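You operate a simulated robot arm through the tools that you are given. There is no shell and no other tool.

The job below is to be done with a simulated two-armed robot. You get a single attempt, and the scene is never put back.

Task
Carry the blue tote with both arms and set it on the left end of the cabinet worktop.

Only the result counts: the job must be done as asked and must still hold three seconds after the hand-in. Knocking over, shifting, dropping, spilling or breaking anything else fails it.

Robot
Two 6-joint arms with two-finger grippers on one trunk, on a base that moves. Base frame: it is fixed to the floor where the robot stands at the start and does not move with it; the origin is under the middle of the robot, x ahead of it, y to its left, z up; the surface under the hand at the start is at about z = 850. Units: mm, rad, N and s.
The left shoulder is at the start at [30, 178, 1038], the right one opposite. With the tool pointing down near the work surface each hand reaches from about 460 to 840 mm from the robot's upright axis, wherever it stands, measured 20 degrees to its own side. Places, roughly: left end of the cabinet worktop [-2300, -900, 900]. Payload 2.54 kg a hand.
Tool frame (each hand has its own): the origin (TCP) lies between the finger pads and is the grasp point; the fingertips stand 30 mm ahead of it; z points along the fingers, y is the line along which they close. The gripper opens to 116 mm; its body begins 95 mm behind the TCP.
Orientation is that of the tool frame in the base frame, as a unit quaternion [w, x, y, z]. With the fingers straight down and closing along the base's y, the tool's x points along the base's -x, its y along +y and its z along -z.

Tools
- The arms move only by the tool move_arm. It takes "left_series", "right_series" or both (then of equal length, played together; a hand with none holds still); each is a list of rows, each a list of 7 numbers: the shift along the base's x, y, z in units of 50 mm (1.0 is 50 mm), then the turn, a rotation vector about the base's x, y, z in units of 4 degrees (1.0 is 4 degrees), then the opening, from 0 (shut) to 1 (fully open). In form: [[dx, dy, dz, wx, wy, wz, grip], ...]. A call has 1 to 20 rows; each row shifts and turns the commanded pose from where the row before left it. A call with a number of a shift or a turn outside -1 to 1 is refused whole. A row lasts 0.2 s, in which the tool goes at most 50 mm and 0.15 rad; a call with a longer step from one row to the next is refused whole, and so is a gripper value outside its range. A pose out of reach is approached as far as the arm can. The call stops where the force on the tool passes 40 N (or 10 N more than at its start, if that is more) or the arm is blocked; 0.2 s more then pass. The fingers move at their own pace (about 153 mm/s each) and stop on an object; they squeeze with about 31 N. The grip force told is the motor's: it shows also when the fingers shut on nothing. Time passes only in rows, and 0.2 s behind the last, so rows that do not move let the fingers close. The reply holds the time, the measured pose of the TCP, the force on the tool along the base axes, the opening and the grip force, in the units named above and with some noise, with the torque about the TCP (base axes, N m) and any sound that the robot's microphone picked up, and new pictures: "show" is both (left out), scene, wrist or none (wrist: the cameras of the hands that moved).
- Cameras (640 x 400 px; columns grow to the right, rows downward): "scene" is now at [43.5, -4.3, 1750.2]; the picture's right is [-0.04, -1.00, 0.00], its down [-0.81, 0.03, -0.58] and it looks along [0.58, -0.02, -0.82] (base axes); focal length 268 px, centre (320, 200). "left" rides on the left gripper at [69, 15, -122] in its tool frame; the picture's right is [-0.21, 0.98, 0.00], its down [-0.83, -0.18, -0.53] and it looks along [-0.52, -0.11, 0.85] (tool axes); focal length 251 px, centre (320, 200). "right" rides on the right gripper at [69, -15, -122] in its tool frame; the picture's right is [0.21, 0.98, 0.00], its down [-0.83, 0.18, -0.53] and it looks along [-0.52, 0.11, 0.85] (tool axes); focal length 251 px, centre (320, 200). There is no depth. A picture from a camera that has moved, and an enlarged one, comes with that camera's place and axes in the base frame and with its lens.
- slide_trunk(by): moves the trunk up (or, below 0, down) by that many mm; the arms and the scene camera ride with it, the base frame stays. It gives what a move gives, with no picture.
- roll_base(legs): drives the robot by 1 to 6 legs, each [ahead, left, turn to the left] in mm, mm and rad, along the robot's own axes; the way and the turn of a leg run together, so that a leg with both is an arc; at most 1500 mm and 3.142 rad a leg. The arms and the cameras ride along, it lands a little off, and it stops where it bumps. It gives what a move gives, and a new picture of the scene camera.
- head_to(pan, tilt): turns the head with the scene camera to pan (to the left, within 2.496 rad either way) and tilt (down, from -0.506 to 1.204), counted from straight ahead of the robot. It gives what a move gives, and a new picture of the scene camera.
- zoom(camera, box): a new picture of the part [left, top, right, bottom] of that camera's present view, enlarged. No time passes.
- job_done(): hands the job in; it is judged then, once.

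Nothing tells you exact positions but the pictures and the camera data. Unless the task says otherwise, let go and move clear before handing in.

The tools are called after "Emit:" as a command line: name --argument value ..., lists and objects as JSON in quotes. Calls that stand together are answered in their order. move_arm: Moves the arms, as the interface text tells. Its arguments: {"type":"object","properties":{"left_series":{"type":"array"},"right_series":{"type":"array"},"show":{"type":"string","enum":["both","scene","wrist","none"]}},"required":[]} The other tools are called the same way: slide_trunk (by) moves the trunk up or down; roll_base (legs) drives the base; head_to (pan, tilt) turns the head that bears the scene camera; zoom (camera, box) takes an enlarged picture of a part of a camera's view; job_done () hands the job in.

At the start:

```text
time_s: 0.0
left_eef_pos: [542.2, 174.6, 1221.8]
left_ee_rot: [0.0, 0.0, 1.0, 0.0]
left_contact_force: [0.2, 0.3, 0.4]
left_wrist_torque: [-0.02, 0.0, -0.01]
left_finger_gap: 116.0
left_grip_force: 0.1
right_eef_pos: [542.4, -230.9, 1219.9]
right_ee_rot: [0.0, 0.0, 1.0, 0.0]
right_contact_force: [0.3, -0.1, -1.2]
right_wrist_torque: [-0.03, 0.01, 0.0]
right_finger_gap: 116.1
right_grip_force: 0.1
trunk travel left (down, up): [-250.0, 290.0]
robot x, y, heading: [-1.1, -3.0, -0.004]
head pan, tilt (commanded): [-0.04, 0.953]
```

scene: 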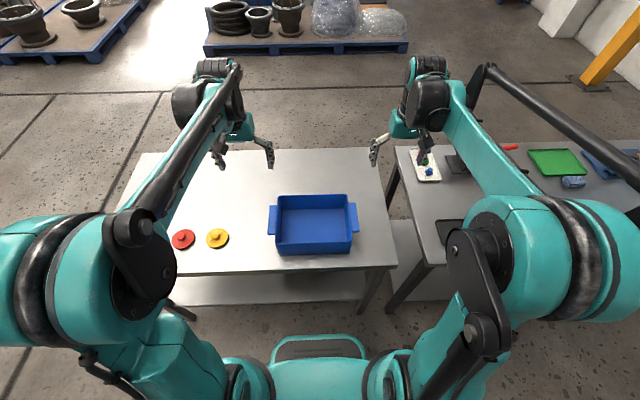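
right: 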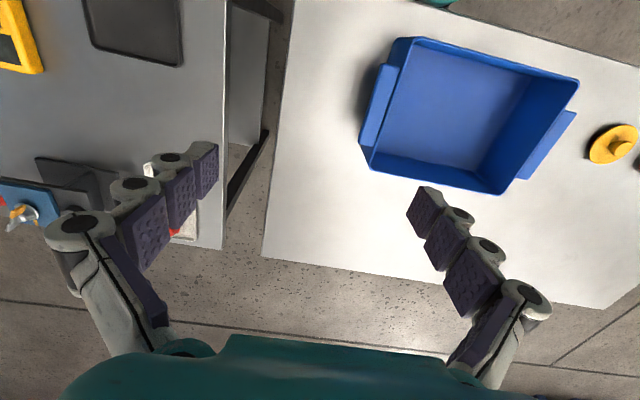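
left: 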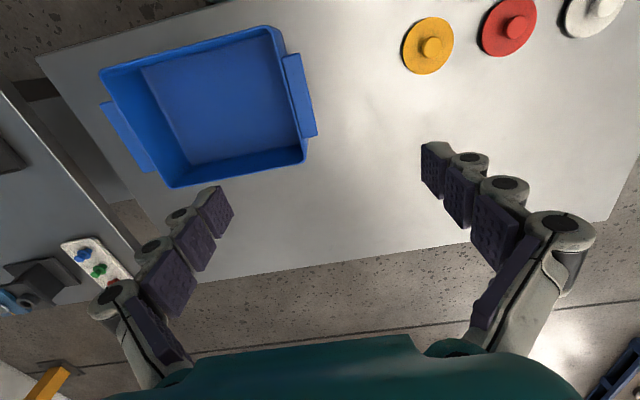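

The blue tote stands on the table in front of the robot, near [560, 0, 850], with a lug handle on its left and right ends. I'll take closer looks at it and find the cabinet before planning the lift.

Emit:
zoom --camera "scene" --box '[240, 170, 400, 270]'

Emit:
zoom --camera "right" --box '[320, 0, 640, 200]'

Emit:
zoom --camera "left" --box '[60, 0, 380, 200]'

```text
4.00 times, centred on (320, 220) of scene
camera zoom: at [43.5, -4.3, 1750.2], right [-0.04, -1.0, 0.0], down [-0.81, 0.03, -0.58], along [0.58, -0.02, -0.82], focal length 1072 px, centre (320, 120)
```

zoom: 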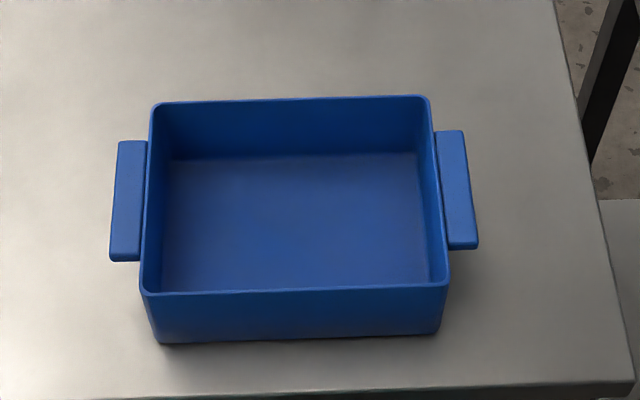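

```text
2.00 times, centred on (480, 100) of right
camera zoom: at [474.2, -245.6, 1342.5], right [-0.21, 0.98, 0.0], down [0.83, 0.18, 0.53], along [0.52, 0.11, -0.85], focal length 503 px, centre (0, 400)
```

zoom: 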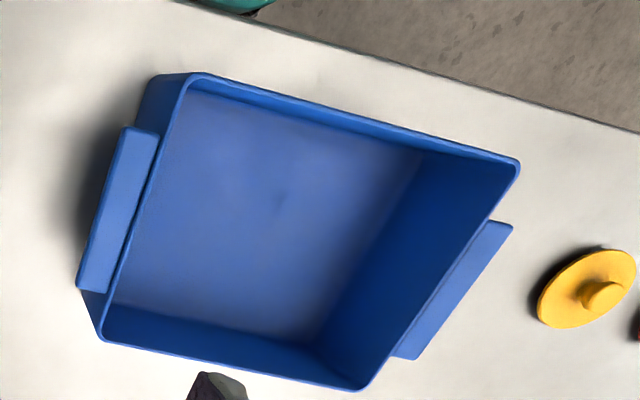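

```text
2.00 times, centred on (220, 100) of left
camera zoom: at [475.2, 188.9, 1345.5], right [0.21, 0.98, 0.0], down [0.83, -0.18, 0.53], along [0.52, -0.11, -0.85], focal length 503 px, centre (520, 400)
```

zoom: 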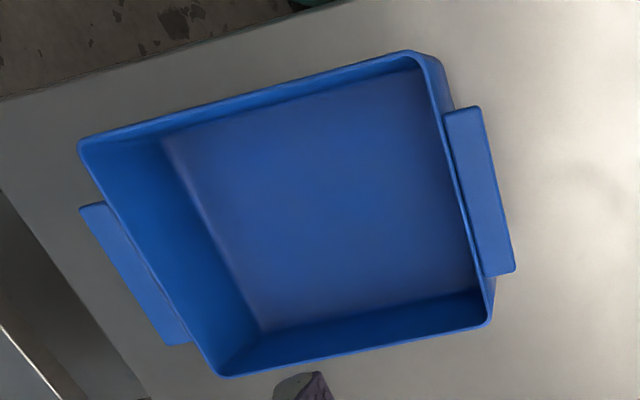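

The tote measures about 190 x 250 mm with its rim near z = 950, and its ledge handles reach out to y ≈ ±156. Now I'll turn the head to find the cabinet and see the way to it.

Emit:
head_to --pan -2.45 --tilt 0.4

Emit:
head_to --pan 2.45 --tilt 0.4

Emit:
head_to --pan -1.5 --tilt 0.5

Emit:
head_to --pan 0.0 --tilt 0.6

```text
time_s: 2.2
left_eef_pos: [542.7, 173.3, 1223.9]
left_ee_rot: [0.0, 0.0, 1.0, 0.0]
left_contact_force: [0.0, -0.1, -0.5]
left_wrist_torque: [0.01, 0.0, 0.04]
left_finger_gap: 116.0
left_grip_force: 0.0
right_eef_pos: [542.9, -230.4, 1220.0]
right_ee_rot: [0.0, 0.0, 1.0, 0.0]
right_contact_force: [1.0, -0.5, -0.3]
right_wrist_torque: [0.0, 0.01, -0.03]
right_finger_gap: 116.1
right_grip_force: 0.0
trunk travel left (down, up): [-250.0, 290.0]
robot x, y, heading: [3.4, 0.1, -0.004]
head pan, tilt (commanded): [-2.45, 0.4]
camera scene: at [-100.3, -60.5, 1797.1], right [-0.64, 0.77, 0.0], down [0.3, 0.25, -0.92], along [-0.71, -0.59, -0.39], focal length 268 px, centre (320, 200)
```

scene: 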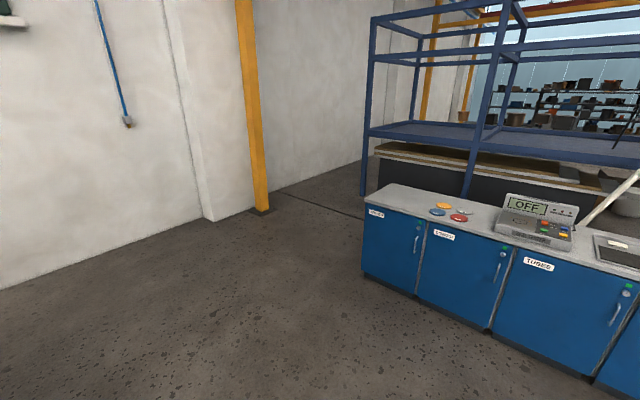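

```text
time_s: 6.1
left_eef_pos: [543.8, 174.4, 1222.9]
left_ee_rot: [0.001, 0.0, 1.0, -0.001]
left_contact_force: [-1.0, 0.5, 0.3]
left_wrist_torque: [0.02, -0.01, -0.02]
left_finger_gap: 115.9
left_grip_force: 0.2
right_eef_pos: [543.9, -231.4, 1221.3]
right_ee_rot: [0.0, 0.0, 1.0, 0.0]
right_contact_force: [0.7, -0.2, 0.9]
right_wrist_torque: [-0.02, 0.0, -0.03]
right_finger_gap: 115.9
right_grip_force: 0.0
trunk travel left (down, up): [-250.0, 290.0]
robot x, y, heading: [-0.4, -1.8, 0.001]
head pan, tilt (commanded): [2.45, 0.4]
camera scene: at [-100.3, 57.7, 1797.1], right [0.64, 0.77, 0.0], down [0.3, -0.25, -0.92], along [-0.71, 0.59, -0.39], focal length 268 px, centre (320, 200)
```

scene: 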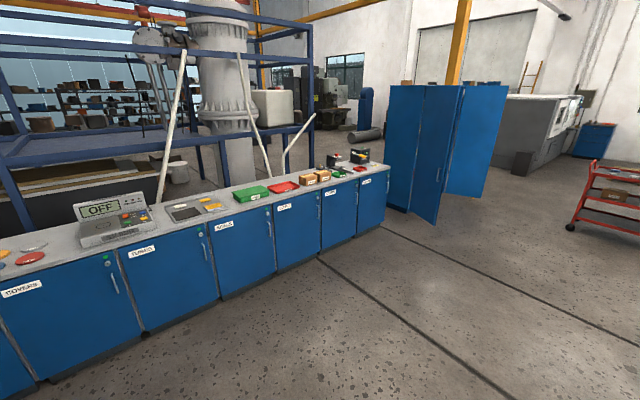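

```text
time_s: 9.3
left_eef_pos: [542.6, 174.3, 1223.9]
left_ee_rot: [0.0, -0.001, 1.0, 0.001]
left_contact_force: [-0.9, 0.0, 0.3]
left_wrist_torque: [-0.01, -0.03, 0.0]
left_finger_gap: 116.1
left_grip_force: 0.2
right_eef_pos: [543.3, -231.3, 1219.7]
right_ee_rot: [0.0, 0.0, 1.0, 0.0]
right_contact_force: [0.2, 0.0, -0.8]
right_wrist_torque: [0.02, 0.01, -0.01]
right_finger_gap: 115.8
right_grip_force: 0.0
trunk travel left (down, up): [-250.0, 290.0]
robot x, y, heading: [0.3, 0.1, -0.0]
head pan, tilt (commanded): [-1.499, 0.499]
camera scene: at [-22.4, -92.2, 1787.9], right [-1.0, -0.07, 0.0], down [-0.03, 0.48, -0.88], along [0.06, -0.88, -0.48], focal length 268 px, centre (320, 200)
```

scene: 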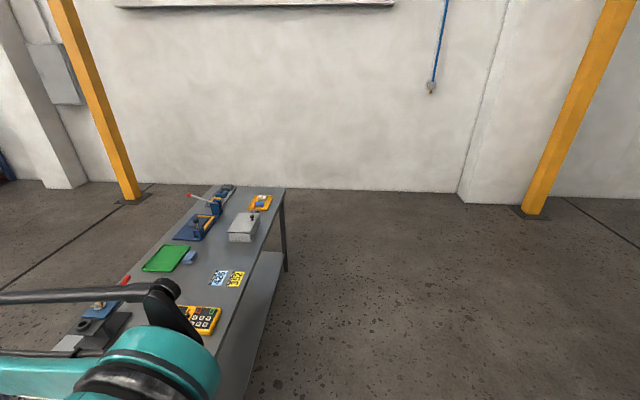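

```text
time_s: 10.9
left_eef_pos: [542.4, 174.0, 1224.1]
left_ee_rot: [0.0, 0.0, 1.0, 0.0]
left_contact_force: [-0.2, 1.0, -0.3]
left_wrist_torque: [-0.02, 0.0, 0.01]
left_finger_gap: 116.3
left_grip_force: 0.0
right_eef_pos: [542.6, -231.3, 1219.4]
right_ee_rot: [0.0, 0.0, 1.0, 0.0]
right_contact_force: [-0.2, 0.8, -0.3]
right_wrist_torque: [-0.01, 0.02, 0.04]
right_finger_gap: 115.8
right_grip_force: 0.0
trunk travel left (down, up): [-250.0, 290.0]
robot x, y, heading: [-2.9, 1.5, 0.0]
head pan, tilt (commanded): [0.0, 0.6]
camera scene: at [59.4, -1.5, 1778.8], right [0.0, -1.0, 0.0], down [-0.57, 0.0, -0.82], along [0.82, 0.0, -0.57], focal length 268 px, centre (320, 200)
```

scene: 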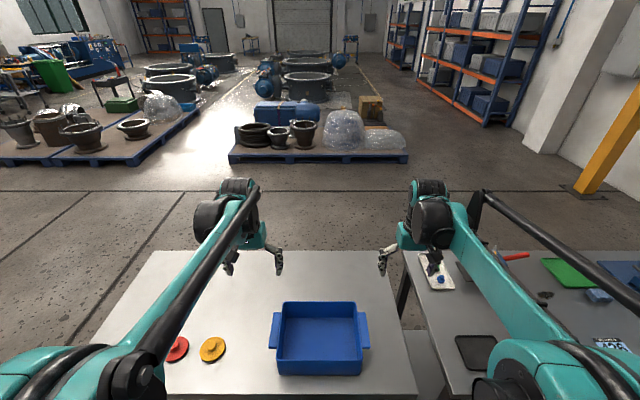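

The cabinet stands behind the robot. Its front edge is near x ≈ -1910, its left end near y ≈ -1100, and some lids and an OFF meter sit further right. I'll look closely at the left end.

Emit:
head_to --pan -2.49 --tilt 0.45

Emit:
zoom --camera "scene" --box '[320, 140, 560, 290]'

```text
time_s: 13.2
left_eef_pos: [543.4, 174.1, 1224.0]
left_ee_rot: [0.001, 0.0, 1.0, -0.001]
left_contact_force: [0.5, -0.6, -0.3]
left_wrist_torque: [-0.01, -0.01, 0.01]
left_finger_gap: 115.9
left_grip_force: 0.1
right_eef_pos: [542.4, -231.2, 1219.2]
right_ee_rot: [0.0, 0.0, 1.0, 0.0]
right_contact_force: [0.3, 0.1, 0.3]
right_wrist_torque: [0.01, -0.01, -0.02]
right_finger_gap: 116.1
right_grip_force: 0.0
trunk travel left (down, up): [-250.0, 290.0]
robot x, y, heading: [-0.7, 1.5, 0.005]
head pan, tilt (commanded): [-2.491, 0.45]
camera scene: at [-102.1, -57.2, 1792.4], right [-0.61, 0.8, 0.0], down [0.35, 0.26, -0.9], along [-0.72, -0.55, -0.44], focal length 268 px, centre (320, 200)
```

scene: 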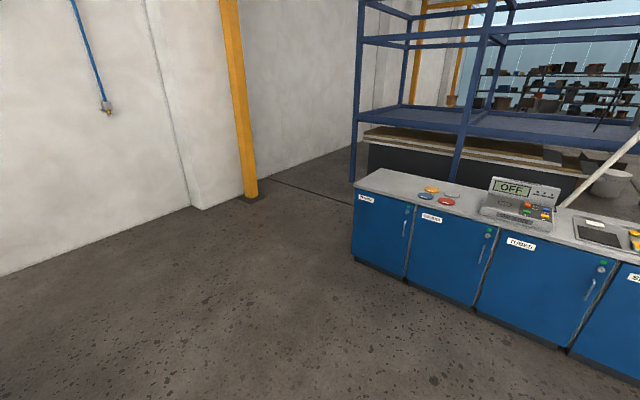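

```text
2.67 times, centred on (440, 215) of scene
camera zoom: at [-102.1, -57.2, 1792.4], right [-0.61, 0.8, 0.0], down [0.35, 0.26, -0.9], along [-0.72, -0.55, -0.44], focal length 715 px, centre (0, 160)
```

zoom: 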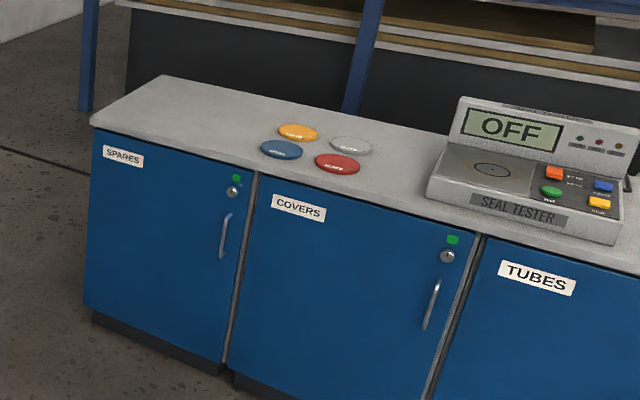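

The worktop's left end is free from about y = -1105 to -610, which is enough for the tote at y ≈ -900. First I'll point the head back at the tote and bring both open hands above its handles.

Emit:
head_to --pan 0.0 --tilt 0.95

Emit:
move_arm --left_series '[[-0.02, -0.144, -0.68, 0, 0, 0, 1], [-0.02, -0.144, -0.68, 0, 0, 0, 1], [-0.02, -0.144, -0.68, 0, 0, 0, 1], [-0.02, -0.144, -0.68, 0, 0, 0, 1], [-0.02, -0.144, -0.68, 0, 0, 0, 1]]' --right_series '[[-0.02, 0.384, -0.68, 0, 0, 0, 1], [-0.02, 0.384, -0.68, 0, 0, 0, 1], [-0.02, 0.384, -0.68, 0, 0, 0, 1], [-0.02, 0.384, -0.68, 0, 0, 0, 1], [-0.02, 0.384, -0.68, 0, 0, 0, 1]]' --show "both"

```text
time_s: 15.4
left_eef_pos: [542.1, 174.0, 1223.6]
left_ee_rot: [0.0, 0.0, 1.0, 0.0]
left_contact_force: [-0.5, 0.3, 0.3]
left_wrist_torque: [-0.04, -0.01, -0.02]
left_finger_gap: 116.1
left_grip_force: 0.1
right_eef_pos: [542.6, -231.3, 1220.9]
right_ee_rot: [0.0, 0.0, 1.0, 0.0]
right_contact_force: [0.5, -1.1, 0.3]
right_wrist_torque: [-0.02, 0.01, -0.04]
right_finger_gap: 116.4
right_grip_force: 0.1
trunk travel left (down, up): [-250.0, 290.0]
robot x, y, heading: [0.7, 0.4, -0.005]
head pan, tilt (commanded): [0.0, 0.949]
camera scene: at [43.7, -1.5, 1750.4], right [0.0, -1.0, 0.0], down [-0.81, 0.0, -0.58], along [0.58, 0.0, -0.81], focal length 268 px, centre (320, 200)
```

scene: 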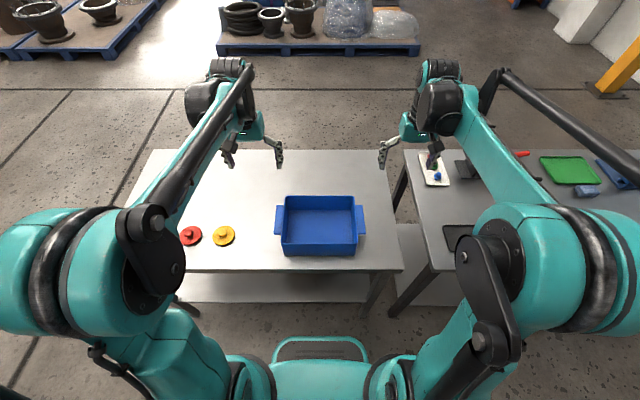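

```text
time_s: 16.6
left_eef_pos: [538.1, 137.4, 1049.3]
left_ee_rot: [-0.001, 0.0, 1.0, 0.0]
left_contact_force: [0.0, -0.1, -1.2]
left_wrist_torque: [-0.02, 0.01, 0.0]
left_finger_gap: 115.9
left_grip_force: 0.0
right_eef_pos: [538.8, -132.7, 1047.7]
right_ee_rot: [-0.001, 0.0, 1.0, -0.001]
right_contact_force: [0.6, 0.5, -1.2]
right_wrist_torque: [0.01, 0.05, 0.01]
right_finger_gap: 116.0
right_grip_force: 0.1
trunk travel left (down, up): [-250.0, 290.0]
robot x, y, heading: [-0.6, 2.1, -0.002]
head pan, tilt (commanded): [0.0, 0.949]
camera scene: at [46.0, -1.0, 1750.3], right [0.0, -1.0, 0.0], down [-0.81, 0.0, -0.58], along [0.58, 0.0, -0.81], focal length 268 px, centre (320, 200)
camera right: at [470.1, -147.3, 1169.5], right [-0.21, 0.98, 0.0], down [0.83, 0.18, 0.53], along [0.52, 0.11, -0.85], focal length 251 px, centre (320, 200)
camera left: at [471.0, 151.9, 1171.4], right [0.21, 0.98, 0.0], down [0.83, -0.18, 0.53], along [0.52, -0.11, -0.85], focal length 251 px, centre (320, 200)
```

scene: 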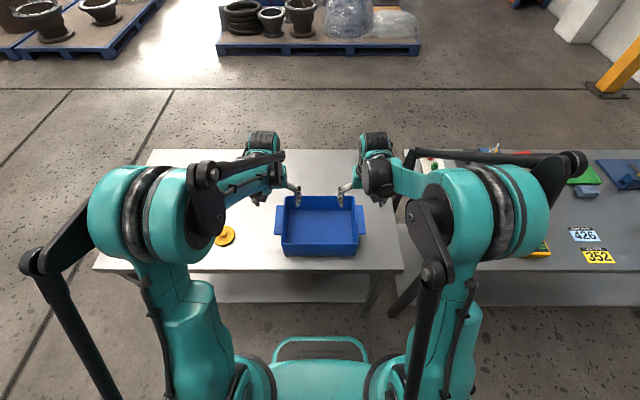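
right: 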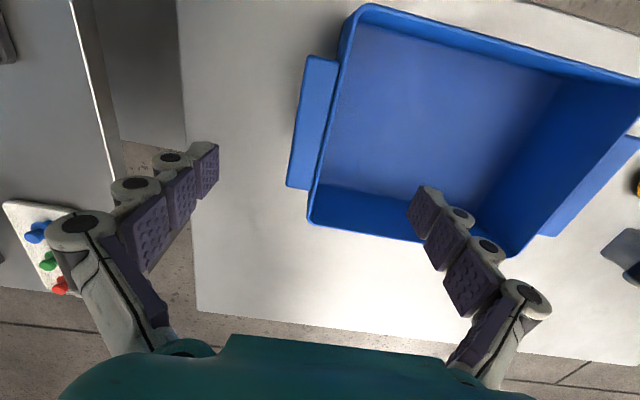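
left: 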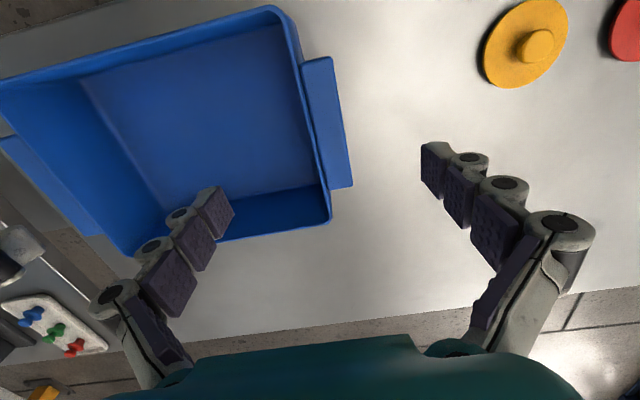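

Both hands are above the tote. The wrist views put the left handle's outer edge at y ≈ 159, the right one's at ≈ -155, and the handle centre at x ≈ 540. I'll lower both hands so that one finger is inside the tote and the other outside the handle.

Emit:
move_arm --left_series '[[0.008, 0.018, -0.57, 0, 0, 0, 1], [0.008, 0.018, -0.57, 0, 0, 0, 1], [0.008, 0.018, -0.57, 0, 0, 0, 1], [0.008, 0.018, -0.57, 0, 0, 0, 1]]' --right_series '[[0.006, -0.021, -0.56, 0, 0, 0, 1], [0.006, -0.021, -0.56, 0, 0, 0, 1], [0.006, -0.021, -0.56, 0, 0, 0, 1], [0.006, -0.021, -0.56, 0, 0, 0, 1]]' --show "both"

Emit:
zoom --camera "scene" --box '[240, 140, 400, 270]'

```text
time_s: 17.6
left_eef_pos: [539.1, 141.4, 938.2]
left_ee_rot: [-0.001, 0.0, 1.0, 0.0]
left_contact_force: [-0.7, -0.6, 0.0]
left_wrist_torque: [-0.01, 0.02, -0.01]
left_finger_gap: 115.8
left_grip_force: 0.0
right_eef_pos: [540.6, -139.7, 935.8]
right_ee_rot: [-0.001, 0.0, 1.0, 0.0]
right_contact_force: [0.7, -0.6, 0.2]
right_wrist_torque: [-0.01, -0.01, -0.01]
right_finger_gap: 115.8
right_grip_force: 0.0
trunk travel left (down, up): [-250.0, 290.0]
robot x, y, heading: [2.6, 0.8, 0.001]
head pan, tilt (commanded): [0.0, 0.949]
camera scene: at [45.7, -1.4, 1750.3], right [0.0, -1.0, 0.0], down [-0.81, 0.0, -0.58], along [0.58, 0.0, -0.81], focal length 268 px, centre (320, 200)
camera right: at [471.4, -153.8, 1057.5], right [-0.21, 0.98, 0.0], down [0.83, 0.18, 0.53], along [0.52, 0.11, -0.85], focal length 251 px, centre (320, 200)
camera left: at [470.6, 156.1, 1060.6], right [0.21, 0.98, 0.0], down [0.83, -0.18, 0.53], along [0.52, -0.11, -0.85], focal length 251 px, centre (320, 200)
```

scene: 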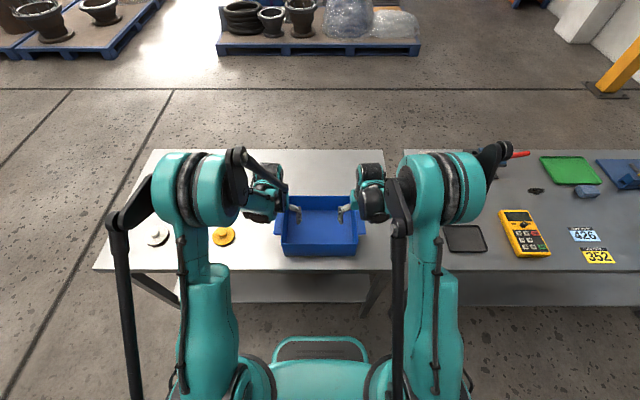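
right: 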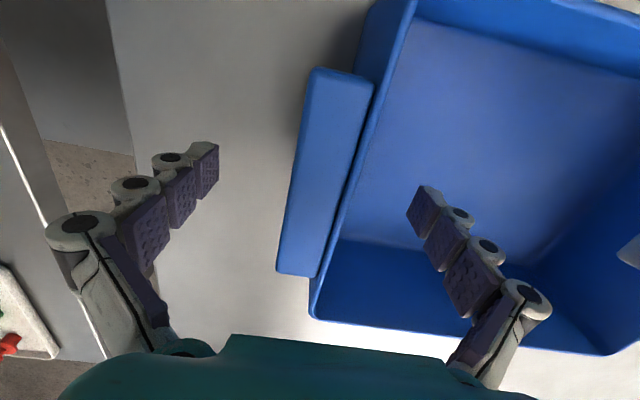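
left: 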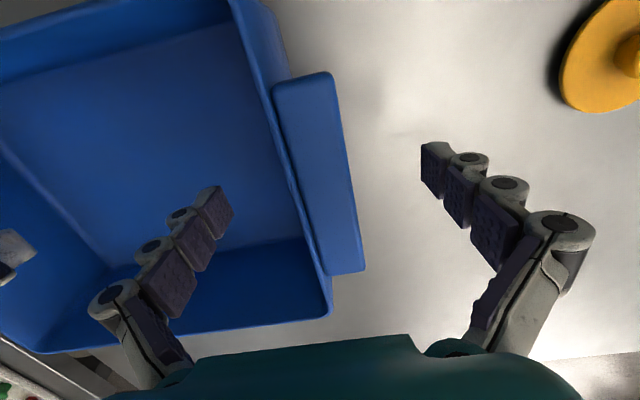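

```text
3.08 times, centred on (320, 205) of scene
camera zoom: at [45.7, -1.4, 1750.3], right [0.0, -1.0, 0.0], down [-0.81, 0.0, -0.58], along [0.58, 0.0, -0.81], focal length 825 px, centre (320, 185)
```

zoom: 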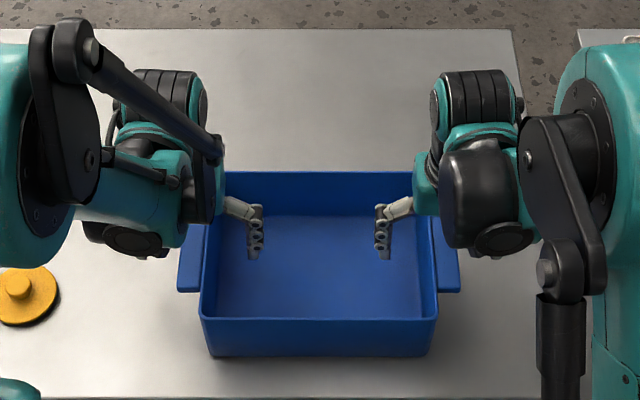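

Both hands straddle the handles at about z = 937, and the handle top is at about z = 945. I'll close both grippers together.

Emit:
move_arm --left_series '[[0, 0, -0.04, 0, 0, 0, 0.6], [0, 0, 0, 0, 0, 0, 0.3], [0, 0, 0, 0, 0, 0, 0], [0, 0, 0, 0, 0, 0, 0], [0, 0, 0, 0, 0, 0, 0]]' --right_series '[[0, 0.05, 0, 0, 0, 0, 0.6], [0, 0, 0, 0, 0, 0, 0.3], [0, 0, 0, 0, 0, 0, 0], [0, 0, 0, 0, 0, 0, 0], [0, 0, 0, 0, 0, 0, 0]]' --show "both"

```text
time_s: 18.8
left_eef_pos: [538.5, 143.3, 936.6]
left_ee_rot: [0.0, -0.001, 1.0, 0.002]
left_contact_force: [-0.4, 31.2, -0.3]
left_wrist_torque: [-0.74, 0.05, 0.0]
left_finger_gap: 30.7
left_grip_force: 30.9
right_eef_pos: [539.7, -140.2, 937.2]
right_ee_rot: [0.001, 0.001, 1.0, -0.003]
right_contact_force: [1.4, -30.5, -0.4]
right_wrist_torque: [0.8, -0.02, -0.07]
right_finger_gap: 31.0
right_grip_force: 31.0
trunk travel left (down, up): [-250.0, 290.0]
robot x, y, heading: [-1.8, -0.4, 0.002]
head pan, tilt (commanded): [0.0, 0.949]
camera scene: at [44.4, -1.4, 1750.4], right [0.0, -1.0, 0.0], down [-0.81, 0.0, -0.58], along [0.58, 0.0, -0.81], focal length 268 px, centre (320, 200)
camera right: at [470.5, -153.0, 1058.8], right [-0.21, 0.98, 0.0], down [0.83, 0.18, 0.53], along [0.52, 0.11, -0.85], focal length 251 px, centre (320, 200)
camera left: at [470.1, 157.1, 1059.3], right [0.21, 0.98, 0.0], down [0.83, -0.18, 0.53], along [0.52, -0.11, -0.85], focal length 251 px, centre (320, 200)
```

scene: 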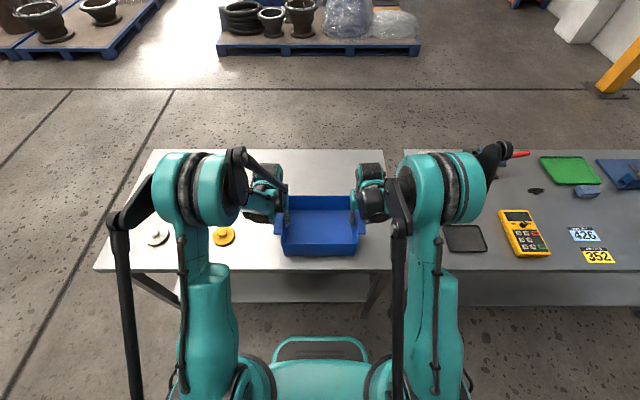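
right: 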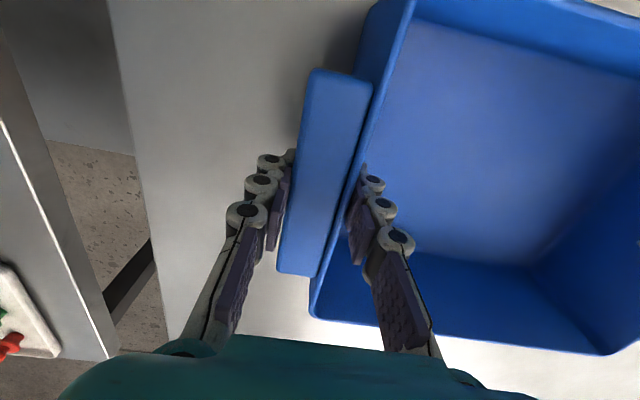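
left: 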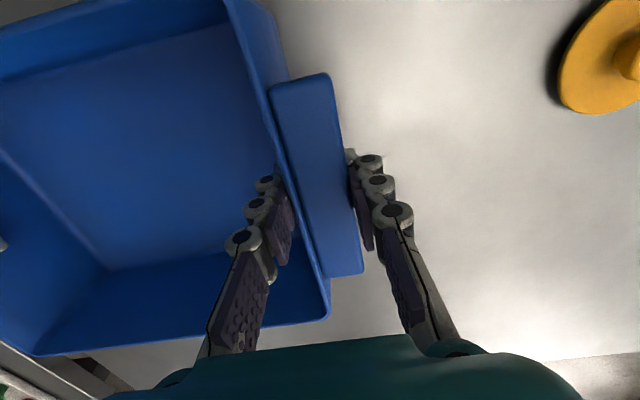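

Both grippers stopped at a gap of about 31 mm, but each hand feels about 31 N pushing it outward along y. I'll zoom in to see whether both fingers of each hand actually touch.

Emit:
zoom --camera "left" --box '[200, 120, 440, 270]'

Emit:
zoom --camera "right" --box '[200, 120, 440, 270]'

Emit:
zoom --camera "scene" --box '[240, 170, 400, 270]'

```text
2.67 times, centred on (320, 195) of left
camera zoom: at [470.1, 157.1, 1059.3], right [0.21, 0.98, 0.0], down [0.83, -0.18, 0.53], along [0.52, -0.11, -0.85], focal length 670 px, centre (320, 213)
```

zoom: 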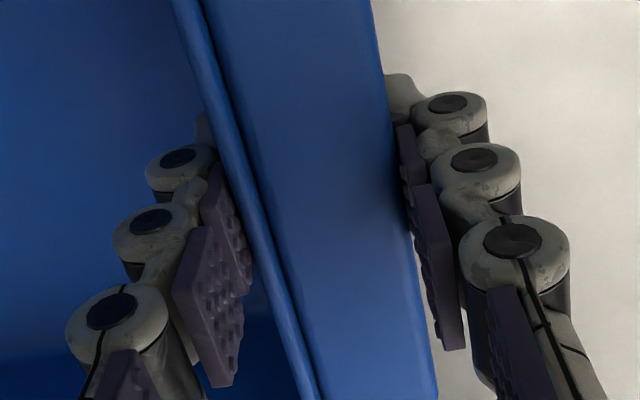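

```text
2.67 times, centred on (320, 195) of right
camera zoom: at [470.5, -153.0, 1058.8], right [-0.21, 0.98, 0.0], down [0.83, 0.18, 0.53], along [0.52, 0.11, -0.85], focal length 670 px, centre (320, 213)
```

zoom: 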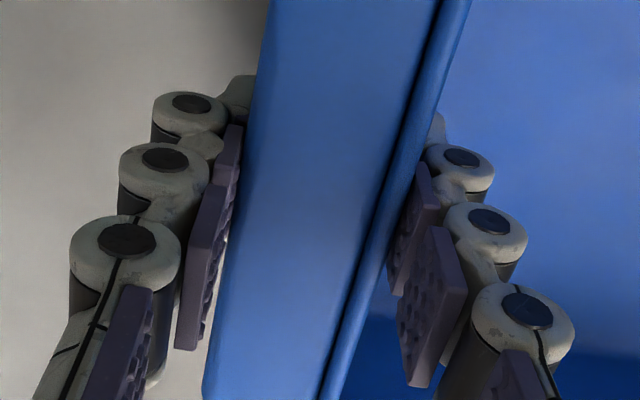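

```text
4.00 times, centred on (320, 220) of scene
camera zoom: at [44.4, -1.4, 1750.4], right [0.0, -1.0, 0.0], down [-0.81, 0.0, -0.58], along [0.58, 0.0, -0.81], focal length 1072 px, centre (320, 120)
```

zoom: 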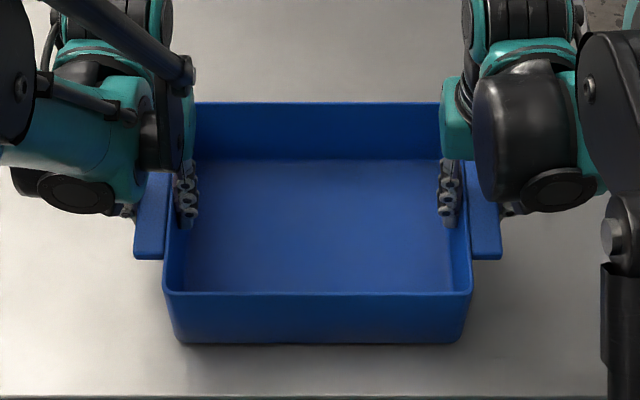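

The pads look close to the wall and the handle, but the outward force means the hands are commanded slightly too close together. I'll ease both hands outward 2 mm. If the gap holds at 31 mm while the force drops, both fingers are in contact.

Emit:
move_arm --left_series '[[0, 0.04, 0, 0, 0, 0, 0], [0, 0, 0, 0, 0, 0, 0], [0, 0, 0, 0, 0, 0, 0]]' --right_series '[[0, -0.04, 0, 0, 0, 0, 0], [0, 0, 0, 0, 0, 0, 0], [0, 0, 0, 0, 0, 0, 0]]' --show "none"

```text
time_s: 19.6
left_eef_pos: [537.7, 142.9, 938.0]
left_ee_rot: [0.001, 0.0, 1.0, -0.001]
left_contact_force: [-1.1, 13.7, 0.6]
left_wrist_torque: [-0.8, 0.1, -0.19]
left_finger_gap: 30.7
left_grip_force: 31.4
right_eef_pos: [540.8, -138.8, 936.7]
right_ee_rot: [0.0, 0.0, 1.0, 0.0]
right_contact_force: [1.2, -13.6, -0.3]
right_wrist_torque: [0.74, -0.1, -0.2]
right_finger_gap: 30.8
right_grip_force: 30.9
trunk travel left (down, up): [-250.0, 290.0]
robot x, y, heading: [1.4, 1.0, 0.0]
head pan, tilt (commanded): [0.0, 0.949]
```

The gap held at 30.7 mm while the force halved, so both fingers of each hand grip wall and handle. I'll remove the remaining squeeze and do a small trial lift.

Emit:
move_arm --left_series '[[0, 0.03, 0, 0, 0, 0, 0], [0, 0, 0.1, 0, 0, 0, 0], [0, 0, 0.2, 0, 0, 0, 0], [0, 0, 0.2, 0, 0, 0, 0], [0, 0, 0, 0, 0, 0, 0], [0, 0, 0, 0, 0, 0, 0]]' --right_series '[[0, -0.03, 0, 0, 0, 0, 0], [0, 0, 0.1, 0, 0, 0, 0], [0, 0, 0.2, 0, 0, 0, 0], [0, 0, 0.2, 0, 0, 0, 0], [0, 0, 0, 0, 0, 0, 0], [0, 0, 0, 0, 0, 0, 0]]' --show "both"

```text
time_s: 21.0
left_eef_pos: [539.1, 143.6, 962.0]
left_ee_rot: [0.0, 0.001, 1.0, -0.002]
left_contact_force: [-4.0, -28.3, -1.3]
left_wrist_torque: [-1.09, 0.62, -0.51]
left_finger_gap: 30.6
left_grip_force: 30.5
right_eef_pos: [539.4, -139.0, 961.7]
right_ee_rot: [0.0, 0.0, 1.0, 0.001]
right_contact_force: [3.6, 28.7, -2.4]
right_wrist_torque: [1.01, -0.62, -0.52]
right_finger_gap: 30.4
right_grip_force: 31.0
trunk travel left (down, up): [-250.0, 290.0]
robot x, y, heading: [-0.2, 1.7, -0.003]
head pan, tilt (commanded): [0.0, 0.949]
camera scene: at [44.0, -1.4, 1750.4], right [0.0, -1.0, 0.0], down [-0.81, 0.0, -0.58], along [0.58, 0.0, -0.81], focal length 268 px, centre (320, 200)
camera right: at [470.3, -154.4, 1084.7], right [-0.22, 0.98, 0.0], down [0.83, 0.18, 0.53], along [0.52, 0.12, -0.85], focal length 251 px, centre (320, 200)
camera left: at [472.0, 158.6, 1084.4], right [0.22, 0.98, 0.0], down [0.83, -0.18, 0.53], along [0.52, -0.12, -0.85], focal length 251 px, centre (320, 200)
```

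scene: 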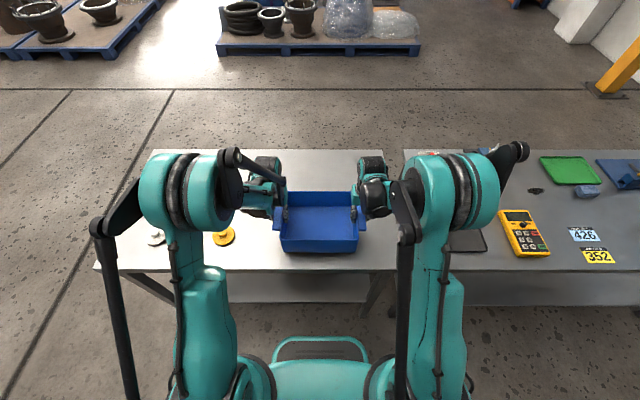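
right: 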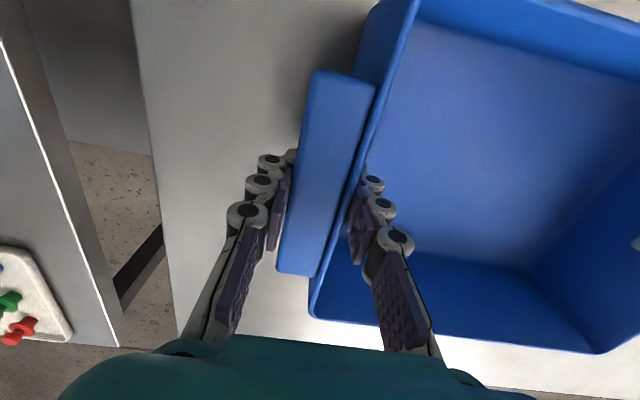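
left: 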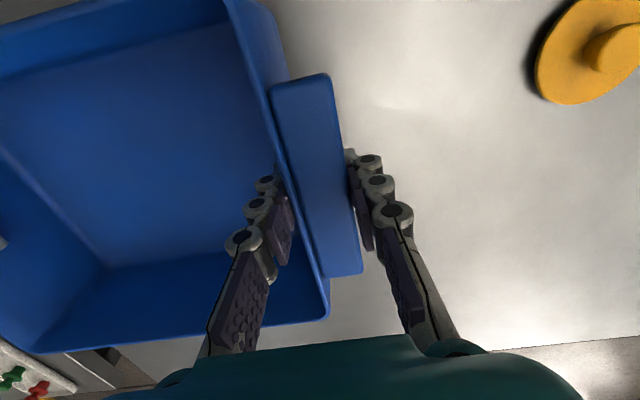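

The tote is off the table and light, about 0.4 kg in all. There is now some outward tension between the hands, so I'll ease it before raising the trunk.

Emit:
move_arm --left_series '[[0, -0.03, 0, 0, 0, 0, 0], [0, -0.02, 0, 0, 0, 0, 0], [0, 0, 0, 0, 0, 0, 0]]' --right_series '[[0, 0.03, 0, 0, 0, 0, 0], [0, 0.02, 0, 0, 0, 0, 0], [0, 0, 0, 0, 0, 0, 0]]' --show "none"

```text
time_s: 21.8
left_eef_pos: [539.1, 143.3, 960.5]
left_ee_rot: [0.0, -0.002, 1.0, 0.001]
left_contact_force: [-1.1, -5.3, -2.1]
left_wrist_torque: [-1.26, -0.22, -0.23]
left_finger_gap: 31.1
left_grip_force: 30.8
right_eef_pos: [538.7, -138.9, 962.4]
right_ee_rot: [-0.001, 0.001, 1.0, -0.001]
right_contact_force: [2.1, 7.1, -3.0]
right_wrist_torque: [1.03, 0.25, -0.19]
right_finger_gap: 30.5
right_grip_force: 30.4
trunk travel left (down, up): [-250.0, 290.0]
robot x, y, heading: [0.0, -1.1, -0.002]
head pan, tilt (commanded): [0.0, 0.949]
```

The tension is nearly gone and the grip is steady. Next I'll raise the trunk so the tote bottom ends up well above the worktop height.

Emit:
slide_trunk --by 110

```text
time_s: 23.2
left_eef_pos: [539.5, 143.5, 1071.8]
left_ee_rot: [0.0, 0.0, 1.0, 0.001]
left_contact_force: [-0.8, 13.0, -2.0]
left_wrist_torque: [-0.82, -0.29, -0.08]
left_finger_gap: 31.3
left_grip_force: 31.0
right_eef_pos: [540.6, -138.9, 1072.8]
right_ee_rot: [0.0, 0.001, 1.0, -0.001]
right_contact_force: [-0.1, -13.3, -2.9]
right_wrist_torque: [0.76, 0.31, 0.02]
right_finger_gap: 30.9
right_grip_force: 31.1
trunk travel left (down, up): [-360.0, 180.0]
robot x, y, heading: [2.4, 1.5, -0.001]
head pan, tilt (commanded): [0.0, 0.949]
```

The tote bottom is now near z ≈ 985. I'll back straight away from the table to get room to turn.

Emit:
roll_base --legs '[[-700, 0, 0]]'

```text
time_s: 27.1
left_eef_pos: [-175.1, 145.1, 1072.2]
left_ee_rot: [0.0, -0.004, 1.0, 0.0]
left_contact_force: [-3.4, 27.8, -1.7]
left_wrist_torque: [-0.74, 0.09, -0.34]
left_finger_gap: 31.0
left_grip_force: 31.0
right_eef_pos: [-173.2, -137.5, 1073.2]
right_ee_rot: [0.0, -0.004, 1.0, 0.0]
right_contact_force: [2.5, -27.4, -2.3]
right_wrist_torque: [0.66, -0.06, -0.32]
right_finger_gap: 30.9
right_grip_force: 31.3
trunk travel left (down, up): [-360.0, 180.0]
robot x, y, heading: [-713.4, -1.7, 0.007]
head pan, tilt (commanded): [0.0, 0.949]
camera scene: at [-669.2, -4.1, 1860.4], right [0.01, -1.0, 0.0], down [-0.81, -0.01, -0.58], along [0.58, 0.0, -0.81], focal length 268 px, centre (320, 200)
```

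scene: 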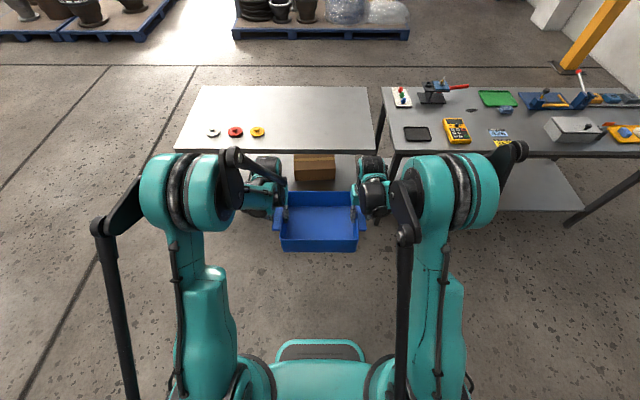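

The tote is held clear of everything. I'll relieve the inward squeeze slightly, then turn right in place in two steps.

Emit:
move_arm --left_series '[[0, 0.04, 0, 0, 0, 0, 0], [0, 0, 0, 0, 0, 0, 0]]' --right_series '[[0, -0.04, 0, 0, 0, 0, 0], [0, 0, 0, 0, 0, 0, 0]]' --show "none"

Emit:
roll_base --legs '[[0, 0, -1.571]]'

```text
time_s: 27.8
left_eef_pos: [-174.8, 145.3, 1071.4]
left_ee_rot: [0.0, -0.003, 1.0, -0.001]
left_contact_force: [-1.5, -22.0, -0.8]
left_wrist_torque: [-1.37, -0.1, -0.09]
left_finger_gap: 31.0
left_grip_force: 31.0
right_eef_pos: [-172.5, -138.1, 1073.3]
right_ee_rot: [0.0, -0.006, 1.0, 0.001]
right_contact_force: [1.5, 22.1, -4.3]
right_wrist_torque: [1.04, 0.13, -0.35]
right_finger_gap: 30.7
right_grip_force: 30.8
trunk travel left (down, up): [-360.0, 180.0]
robot x, y, heading: [-714.0, 0.8, 0.004]
head pan, tilt (commanded): [0.0, 0.949]
```

```text
time_s: 31.9
left_eef_pos: [-557.5, -539.6, 1071.2]
left_ee_rot: [-0.001, 0.699, 0.715, -0.001]
left_contact_force: [-33.8, 0.9, -1.7]
left_wrist_torque: [-0.06, 1.32, -0.22]
left_finger_gap: 31.2
left_grip_force: 31.0
right_eef_pos: [-840.9, -545.6, 1073.0]
right_ee_rot: [0.002, 0.699, 0.715, 0.001]
right_contact_force: [33.1, -1.2, -2.9]
right_wrist_torque: [0.04, -1.13, -0.32]
right_finger_gap: 30.5
right_grip_force: 31.0
trunk travel left (down, up): [-360.0, 180.0]
robot x, y, heading: [-713.2, -4.9, -1.553]
head pan, tilt (commanded): [0.0, 0.949]
camera scene: at [-711.6, -48.0, 1860.4], right [-1.0, -0.02, 0.0], down [-0.02, 0.81, -0.58], along [0.01, -0.58, -0.81], focal length 268 px, centre (320, 200)
```

scene: 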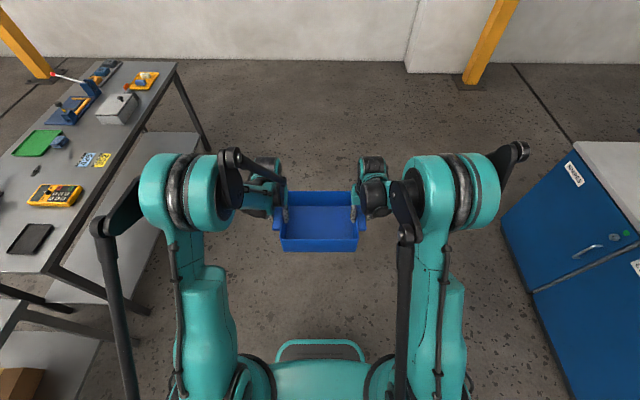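

Turned halfway; the path ahead is clear and the cabinet is to the right. I'll ease the small tension again, then turn the rest of the way to face the cabinet.

Emit:
move_arm --left_series '[[-0.022, 0, 0, 0, 0, 0, 0], [0, 0, 0, 0, 0, 0, 0]]' --right_series '[[0.022, 0, 0, 0, 0, 0, 0], [0, 0, 0, 0, 0, 0, 0]]' --show "none"

Emit:
roll_base --legs '[[0, 0, -1.589]]'

```text
time_s: 32.5
left_eef_pos: [-557.9, -539.3, 1071.2]
left_ee_rot: [-0.001, 0.698, 0.716, -0.001]
left_contact_force: [11.9, 1.3, -1.3]
left_wrist_torque: [-0.2, 1.01, -0.16]
left_finger_gap: 31.1
left_grip_force: 30.8
right_eef_pos: [-839.4, -545.9, 1073.8]
right_ee_rot: [0.001, 0.7, 0.715, 0.0]
right_contact_force: [-12.6, -0.7, -3.4]
right_wrist_torque: [0.23, -0.65, 0.03]
right_finger_gap: 30.6
right_grip_force: 31.6
trunk travel left (down, up): [-360.0, 180.0]
robot x, y, heading: [-713.7, -2.5, -1.548]
head pan, tilt (commanded): [0.0, 0.949]
```

```text
time_s: 36.7
left_eef_pos: [-1245.2, -172.5, 1071.7]
left_ee_rot: [0.0, 1.0, 0.024, 0.0]
left_contact_force: [4.0, -26.6, -3.2]
left_wrist_torque: [0.79, 0.02, -0.25]
left_finger_gap: 31.0
left_grip_force: 31.1
right_eef_pos: [-1259.1, 109.3, 1073.5]
right_ee_rot: [0.001, 1.0, 0.025, -0.001]
right_contact_force: [-3.2, 26.6, -1.6]
right_wrist_torque: [-0.66, 0.02, -0.24]
right_finger_gap: 30.6
right_grip_force: 31.1
trunk travel left (down, up): [-360.0, 180.0]
robot x, y, heading: [-713.8, -0.9, -3.092]
head pan, tilt (commanded): [0.0, 0.949]
camera scene: at [-756.0, -6.4, 1860.4], right [-0.05, 1.0, 0.0], down [0.81, 0.04, -0.58], along [-0.58, -0.03, -0.81], focal length 268 px, centre (320, 200)
```

scene: 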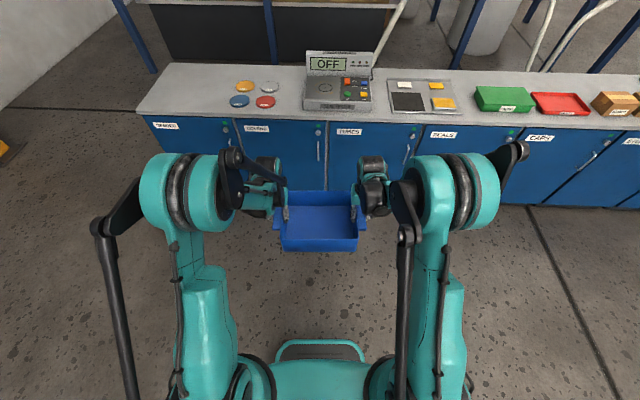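

I'm now facing the cabinet, and its left end is visible ahead to the left. I'll straighten the heading and shift left until I'm lined up with y ≈ -900.

Emit:
roll_base --legs '[[0, 0, -0.05], [0, 890, 0]]'

```text
time_s: 41.8
left_eef_pos: [-1250.2, -1042.4, 1072.1]
left_ee_rot: [-0.001, 1.0, 0.001, 0.001]
left_contact_force: [2.6, -7.1, -2.8]
left_wrist_torque: [0.99, 0.01, -0.2]
left_finger_gap: 30.9
left_grip_force: 30.5
right_eef_pos: [-1253.2, -759.7, 1072.1]
right_ee_rot: [0.0, 1.0, 0.002, -0.001]
right_contact_force: [-1.2, 7.5, -3.3]
right_wrist_torque: [-0.81, -0.04, -0.18]
right_finger_gap: 30.5
right_grip_force: 30.9
trunk travel left (down, up): [-360.0, 180.0]
robot x, y, heading: [-711.9, -897.1, -3.136]
head pan, tilt (commanded): [0.0, 0.949]
camera scene: at [-754.6, -899.1, 1860.4], right [0.0, 1.0, 0.0], down [0.81, 0.0, -0.58], along [-0.58, 0.0, -0.81], focal length 268 px, centre (320, 200)
```

scene: 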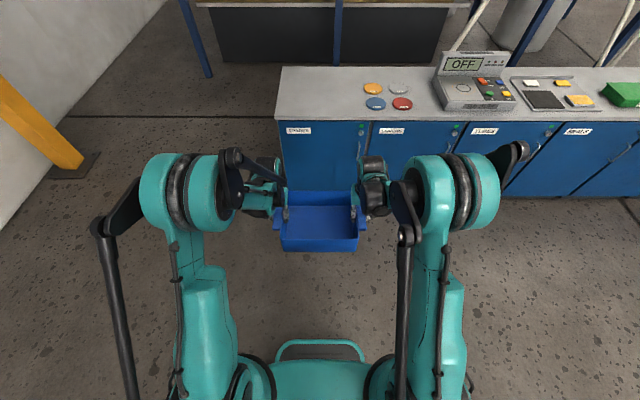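

I'm lined up at y ≈ -900. With z = 900 the worktop spans about x -2010 to -2575, and its left edge is at y ≈ -1165, which fits the stated place. I'll drive ahead with the tote bottom about 85 mm above the worktop.

Emit:
roll_base --legs '[[600, 0, 0]]'

```text
time_s: 45.2
left_eef_pos: [-1841.9, -1045.3, 1070.7]
left_ee_rot: [0.0, 1.0, 0.003, 0.0]
left_contact_force: [1.7, -2.7, -2.5]
left_wrist_torque: [1.0, -0.09, -0.26]
left_finger_gap: 31.0
left_grip_force: 31.1
right_eef_pos: [-1843.1, -761.8, 1072.2]
right_ee_rot: [0.0, 1.0, 0.002, -0.001]
right_contact_force: [-1.2, 2.7, -2.6]
right_wrist_torque: [-0.89, 0.07, -0.2]
right_finger_gap: 30.3
right_grip_force: 31.3
trunk travel left (down, up): [-360.0, 180.0]
robot x, y, heading: [-1303.8, -902.0, -3.136]
head pan, tilt (commanded): [0.0, 0.949]
camera scene: at [-1346.0, -901.2, 1860.4], right [0.0, 1.0, 0.0], down [0.81, 0.0, -0.58], along [-0.58, 0.0, -0.81], focal length 268 px, centre (320, 200)
```

scene: 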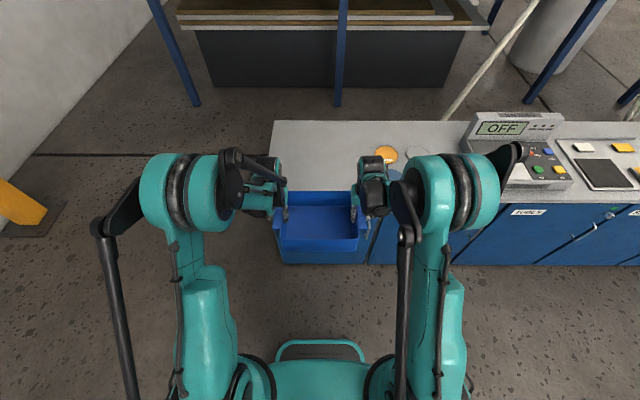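

The two views agree on a worktop height of about 897 and a back edge at x ≈ -2577. I'll drive the last 310 mm so the tote hangs over the worktop.

Emit:
roll_base --legs '[[310, 0, 0]]'

Emit:
zoom --camera "left" --box '[0, 0, 640, 400]'

Emit:
zoom --camera "right" --box '[0, 0, 640, 400]'

```text
time_s: 47.2
left_eef_pos: [-2146.3, -1047.5, 1070.4]
left_ee_rot: [0.0, 1.0, 0.004, 0.001]
left_contact_force: [2.5, -1.7, -1.7]
left_wrist_torque: [1.02, -0.06, -0.22]
left_finger_gap: 31.0
left_grip_force: 31.1
right_eef_pos: [-2149.2, -766.9, 1072.6]
right_ee_rot: [0.001, 1.0, 0.003, 0.0]
right_contact_force: [-1.9, 1.9, -3.2]
right_wrist_torque: [-0.9, 0.01, -0.16]
right_finger_gap: 30.2
right_grip_force: 31.7
trunk travel left (down, up): [-360.0, 180.0]
robot x, y, heading: [-1612.2, -905.4, -3.136]
head pan, tilt (commanded): [0.0, 0.949]
camera scene: at [-1651.4, -903.0, 1860.4], right [-0.01, 1.0, 0.0], down [0.81, 0.01, -0.58], along [-0.58, 0.0, -0.81], focal length 268 px, centre (320, 200)
```

scene: 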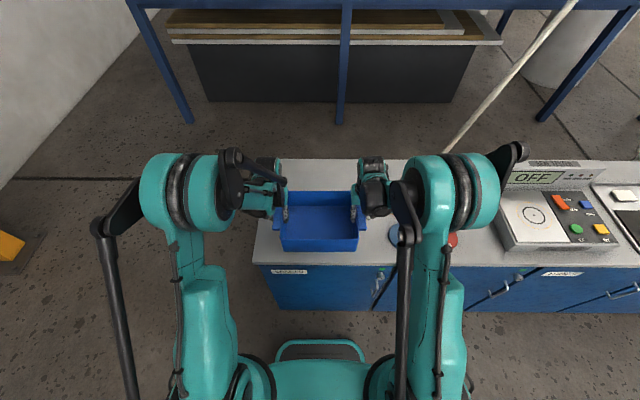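

```text
1.00 times, centred on (320, 200) of left (not enlarged: the box is as wide or as high as the picture)
camera zoom: at [-2076.2, -1063.6, 1193.3], right [-0.21, -0.98, 0.0], down [-0.83, 0.17, 0.53], along [-0.52, 0.11, -0.85], focal length 251 px, centre (320, 200)
```

zoom: 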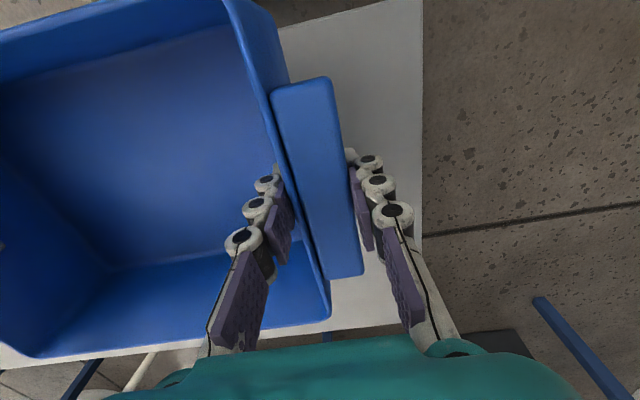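

```text
1.00 times, centred on (320, 200) of right (not enlarged: the box is as wide or as high as the picture)
camera zoom: at [-2080.2, -749.3, 1195.7], right [0.22, -0.98, 0.0], down [-0.82, -0.19, 0.53], along [-0.52, -0.12, -0.85], focal length 251 px, centre (320, 200)
```

zoom: 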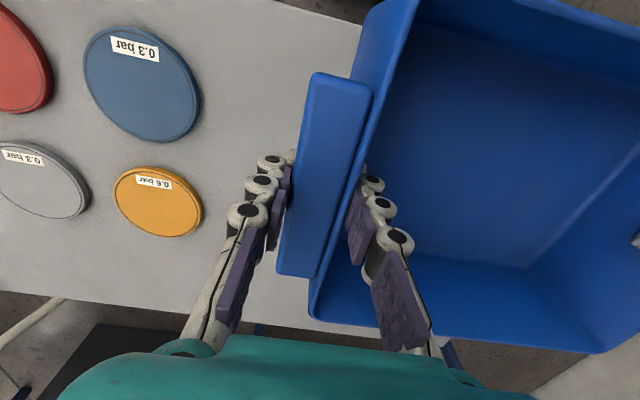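

The tote hangs over the worktop. The front edge is at x ≈ -2053, the left edge at y ≈ -1163, the back edge at x ≈ -2583, and the lids begin at y ≈ -634. I'll roll a little closer and slightly left, since there is still ample gap to the cabinet front.

Emit:
roll_base --legs '[[80, 10, 0]]'

```text
time_s: 48.3
left_eef_pos: [-2227.2, -1060.6, 1070.6]
left_ee_rot: [-0.002, 1.0, 0.004, 0.001]
left_contact_force: [0.8, -1.8, -2.6]
left_wrist_torque: [1.06, -0.02, -0.16]
left_finger_gap: 31.2
left_grip_force: 30.8
right_eef_pos: [-2230.2, -777.9, 1072.9]
right_ee_rot: [0.001, 1.0, 0.004, 0.001]
right_contact_force: [-1.3, 1.8, -2.8]
right_wrist_torque: [-0.94, -0.09, -0.15]
right_finger_gap: 30.4
right_grip_force: 31.2
trunk travel left (down, up): [-360.0, 180.0]
robot x, y, heading: [-1687.0, -909.6, -3.136]
head pan, tilt (commanded): [0.0, 0.949]
camera scene: at [-1733.0, -913.8, 1860.3], right [-0.01, 1.0, 0.0], down [0.81, 0.01, -0.58], along [-0.58, -0.01, -0.81], focal length 268 px, centre (320, 200)
```

scene: 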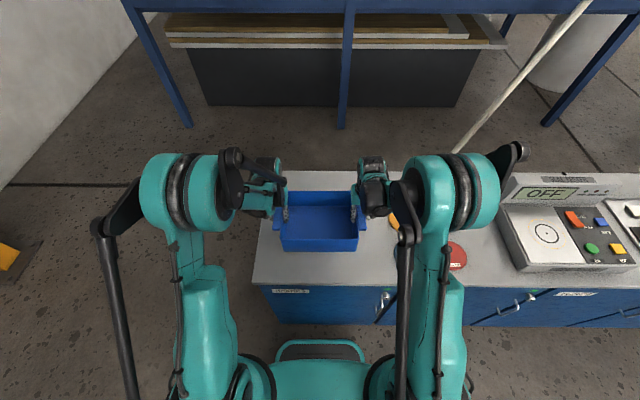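

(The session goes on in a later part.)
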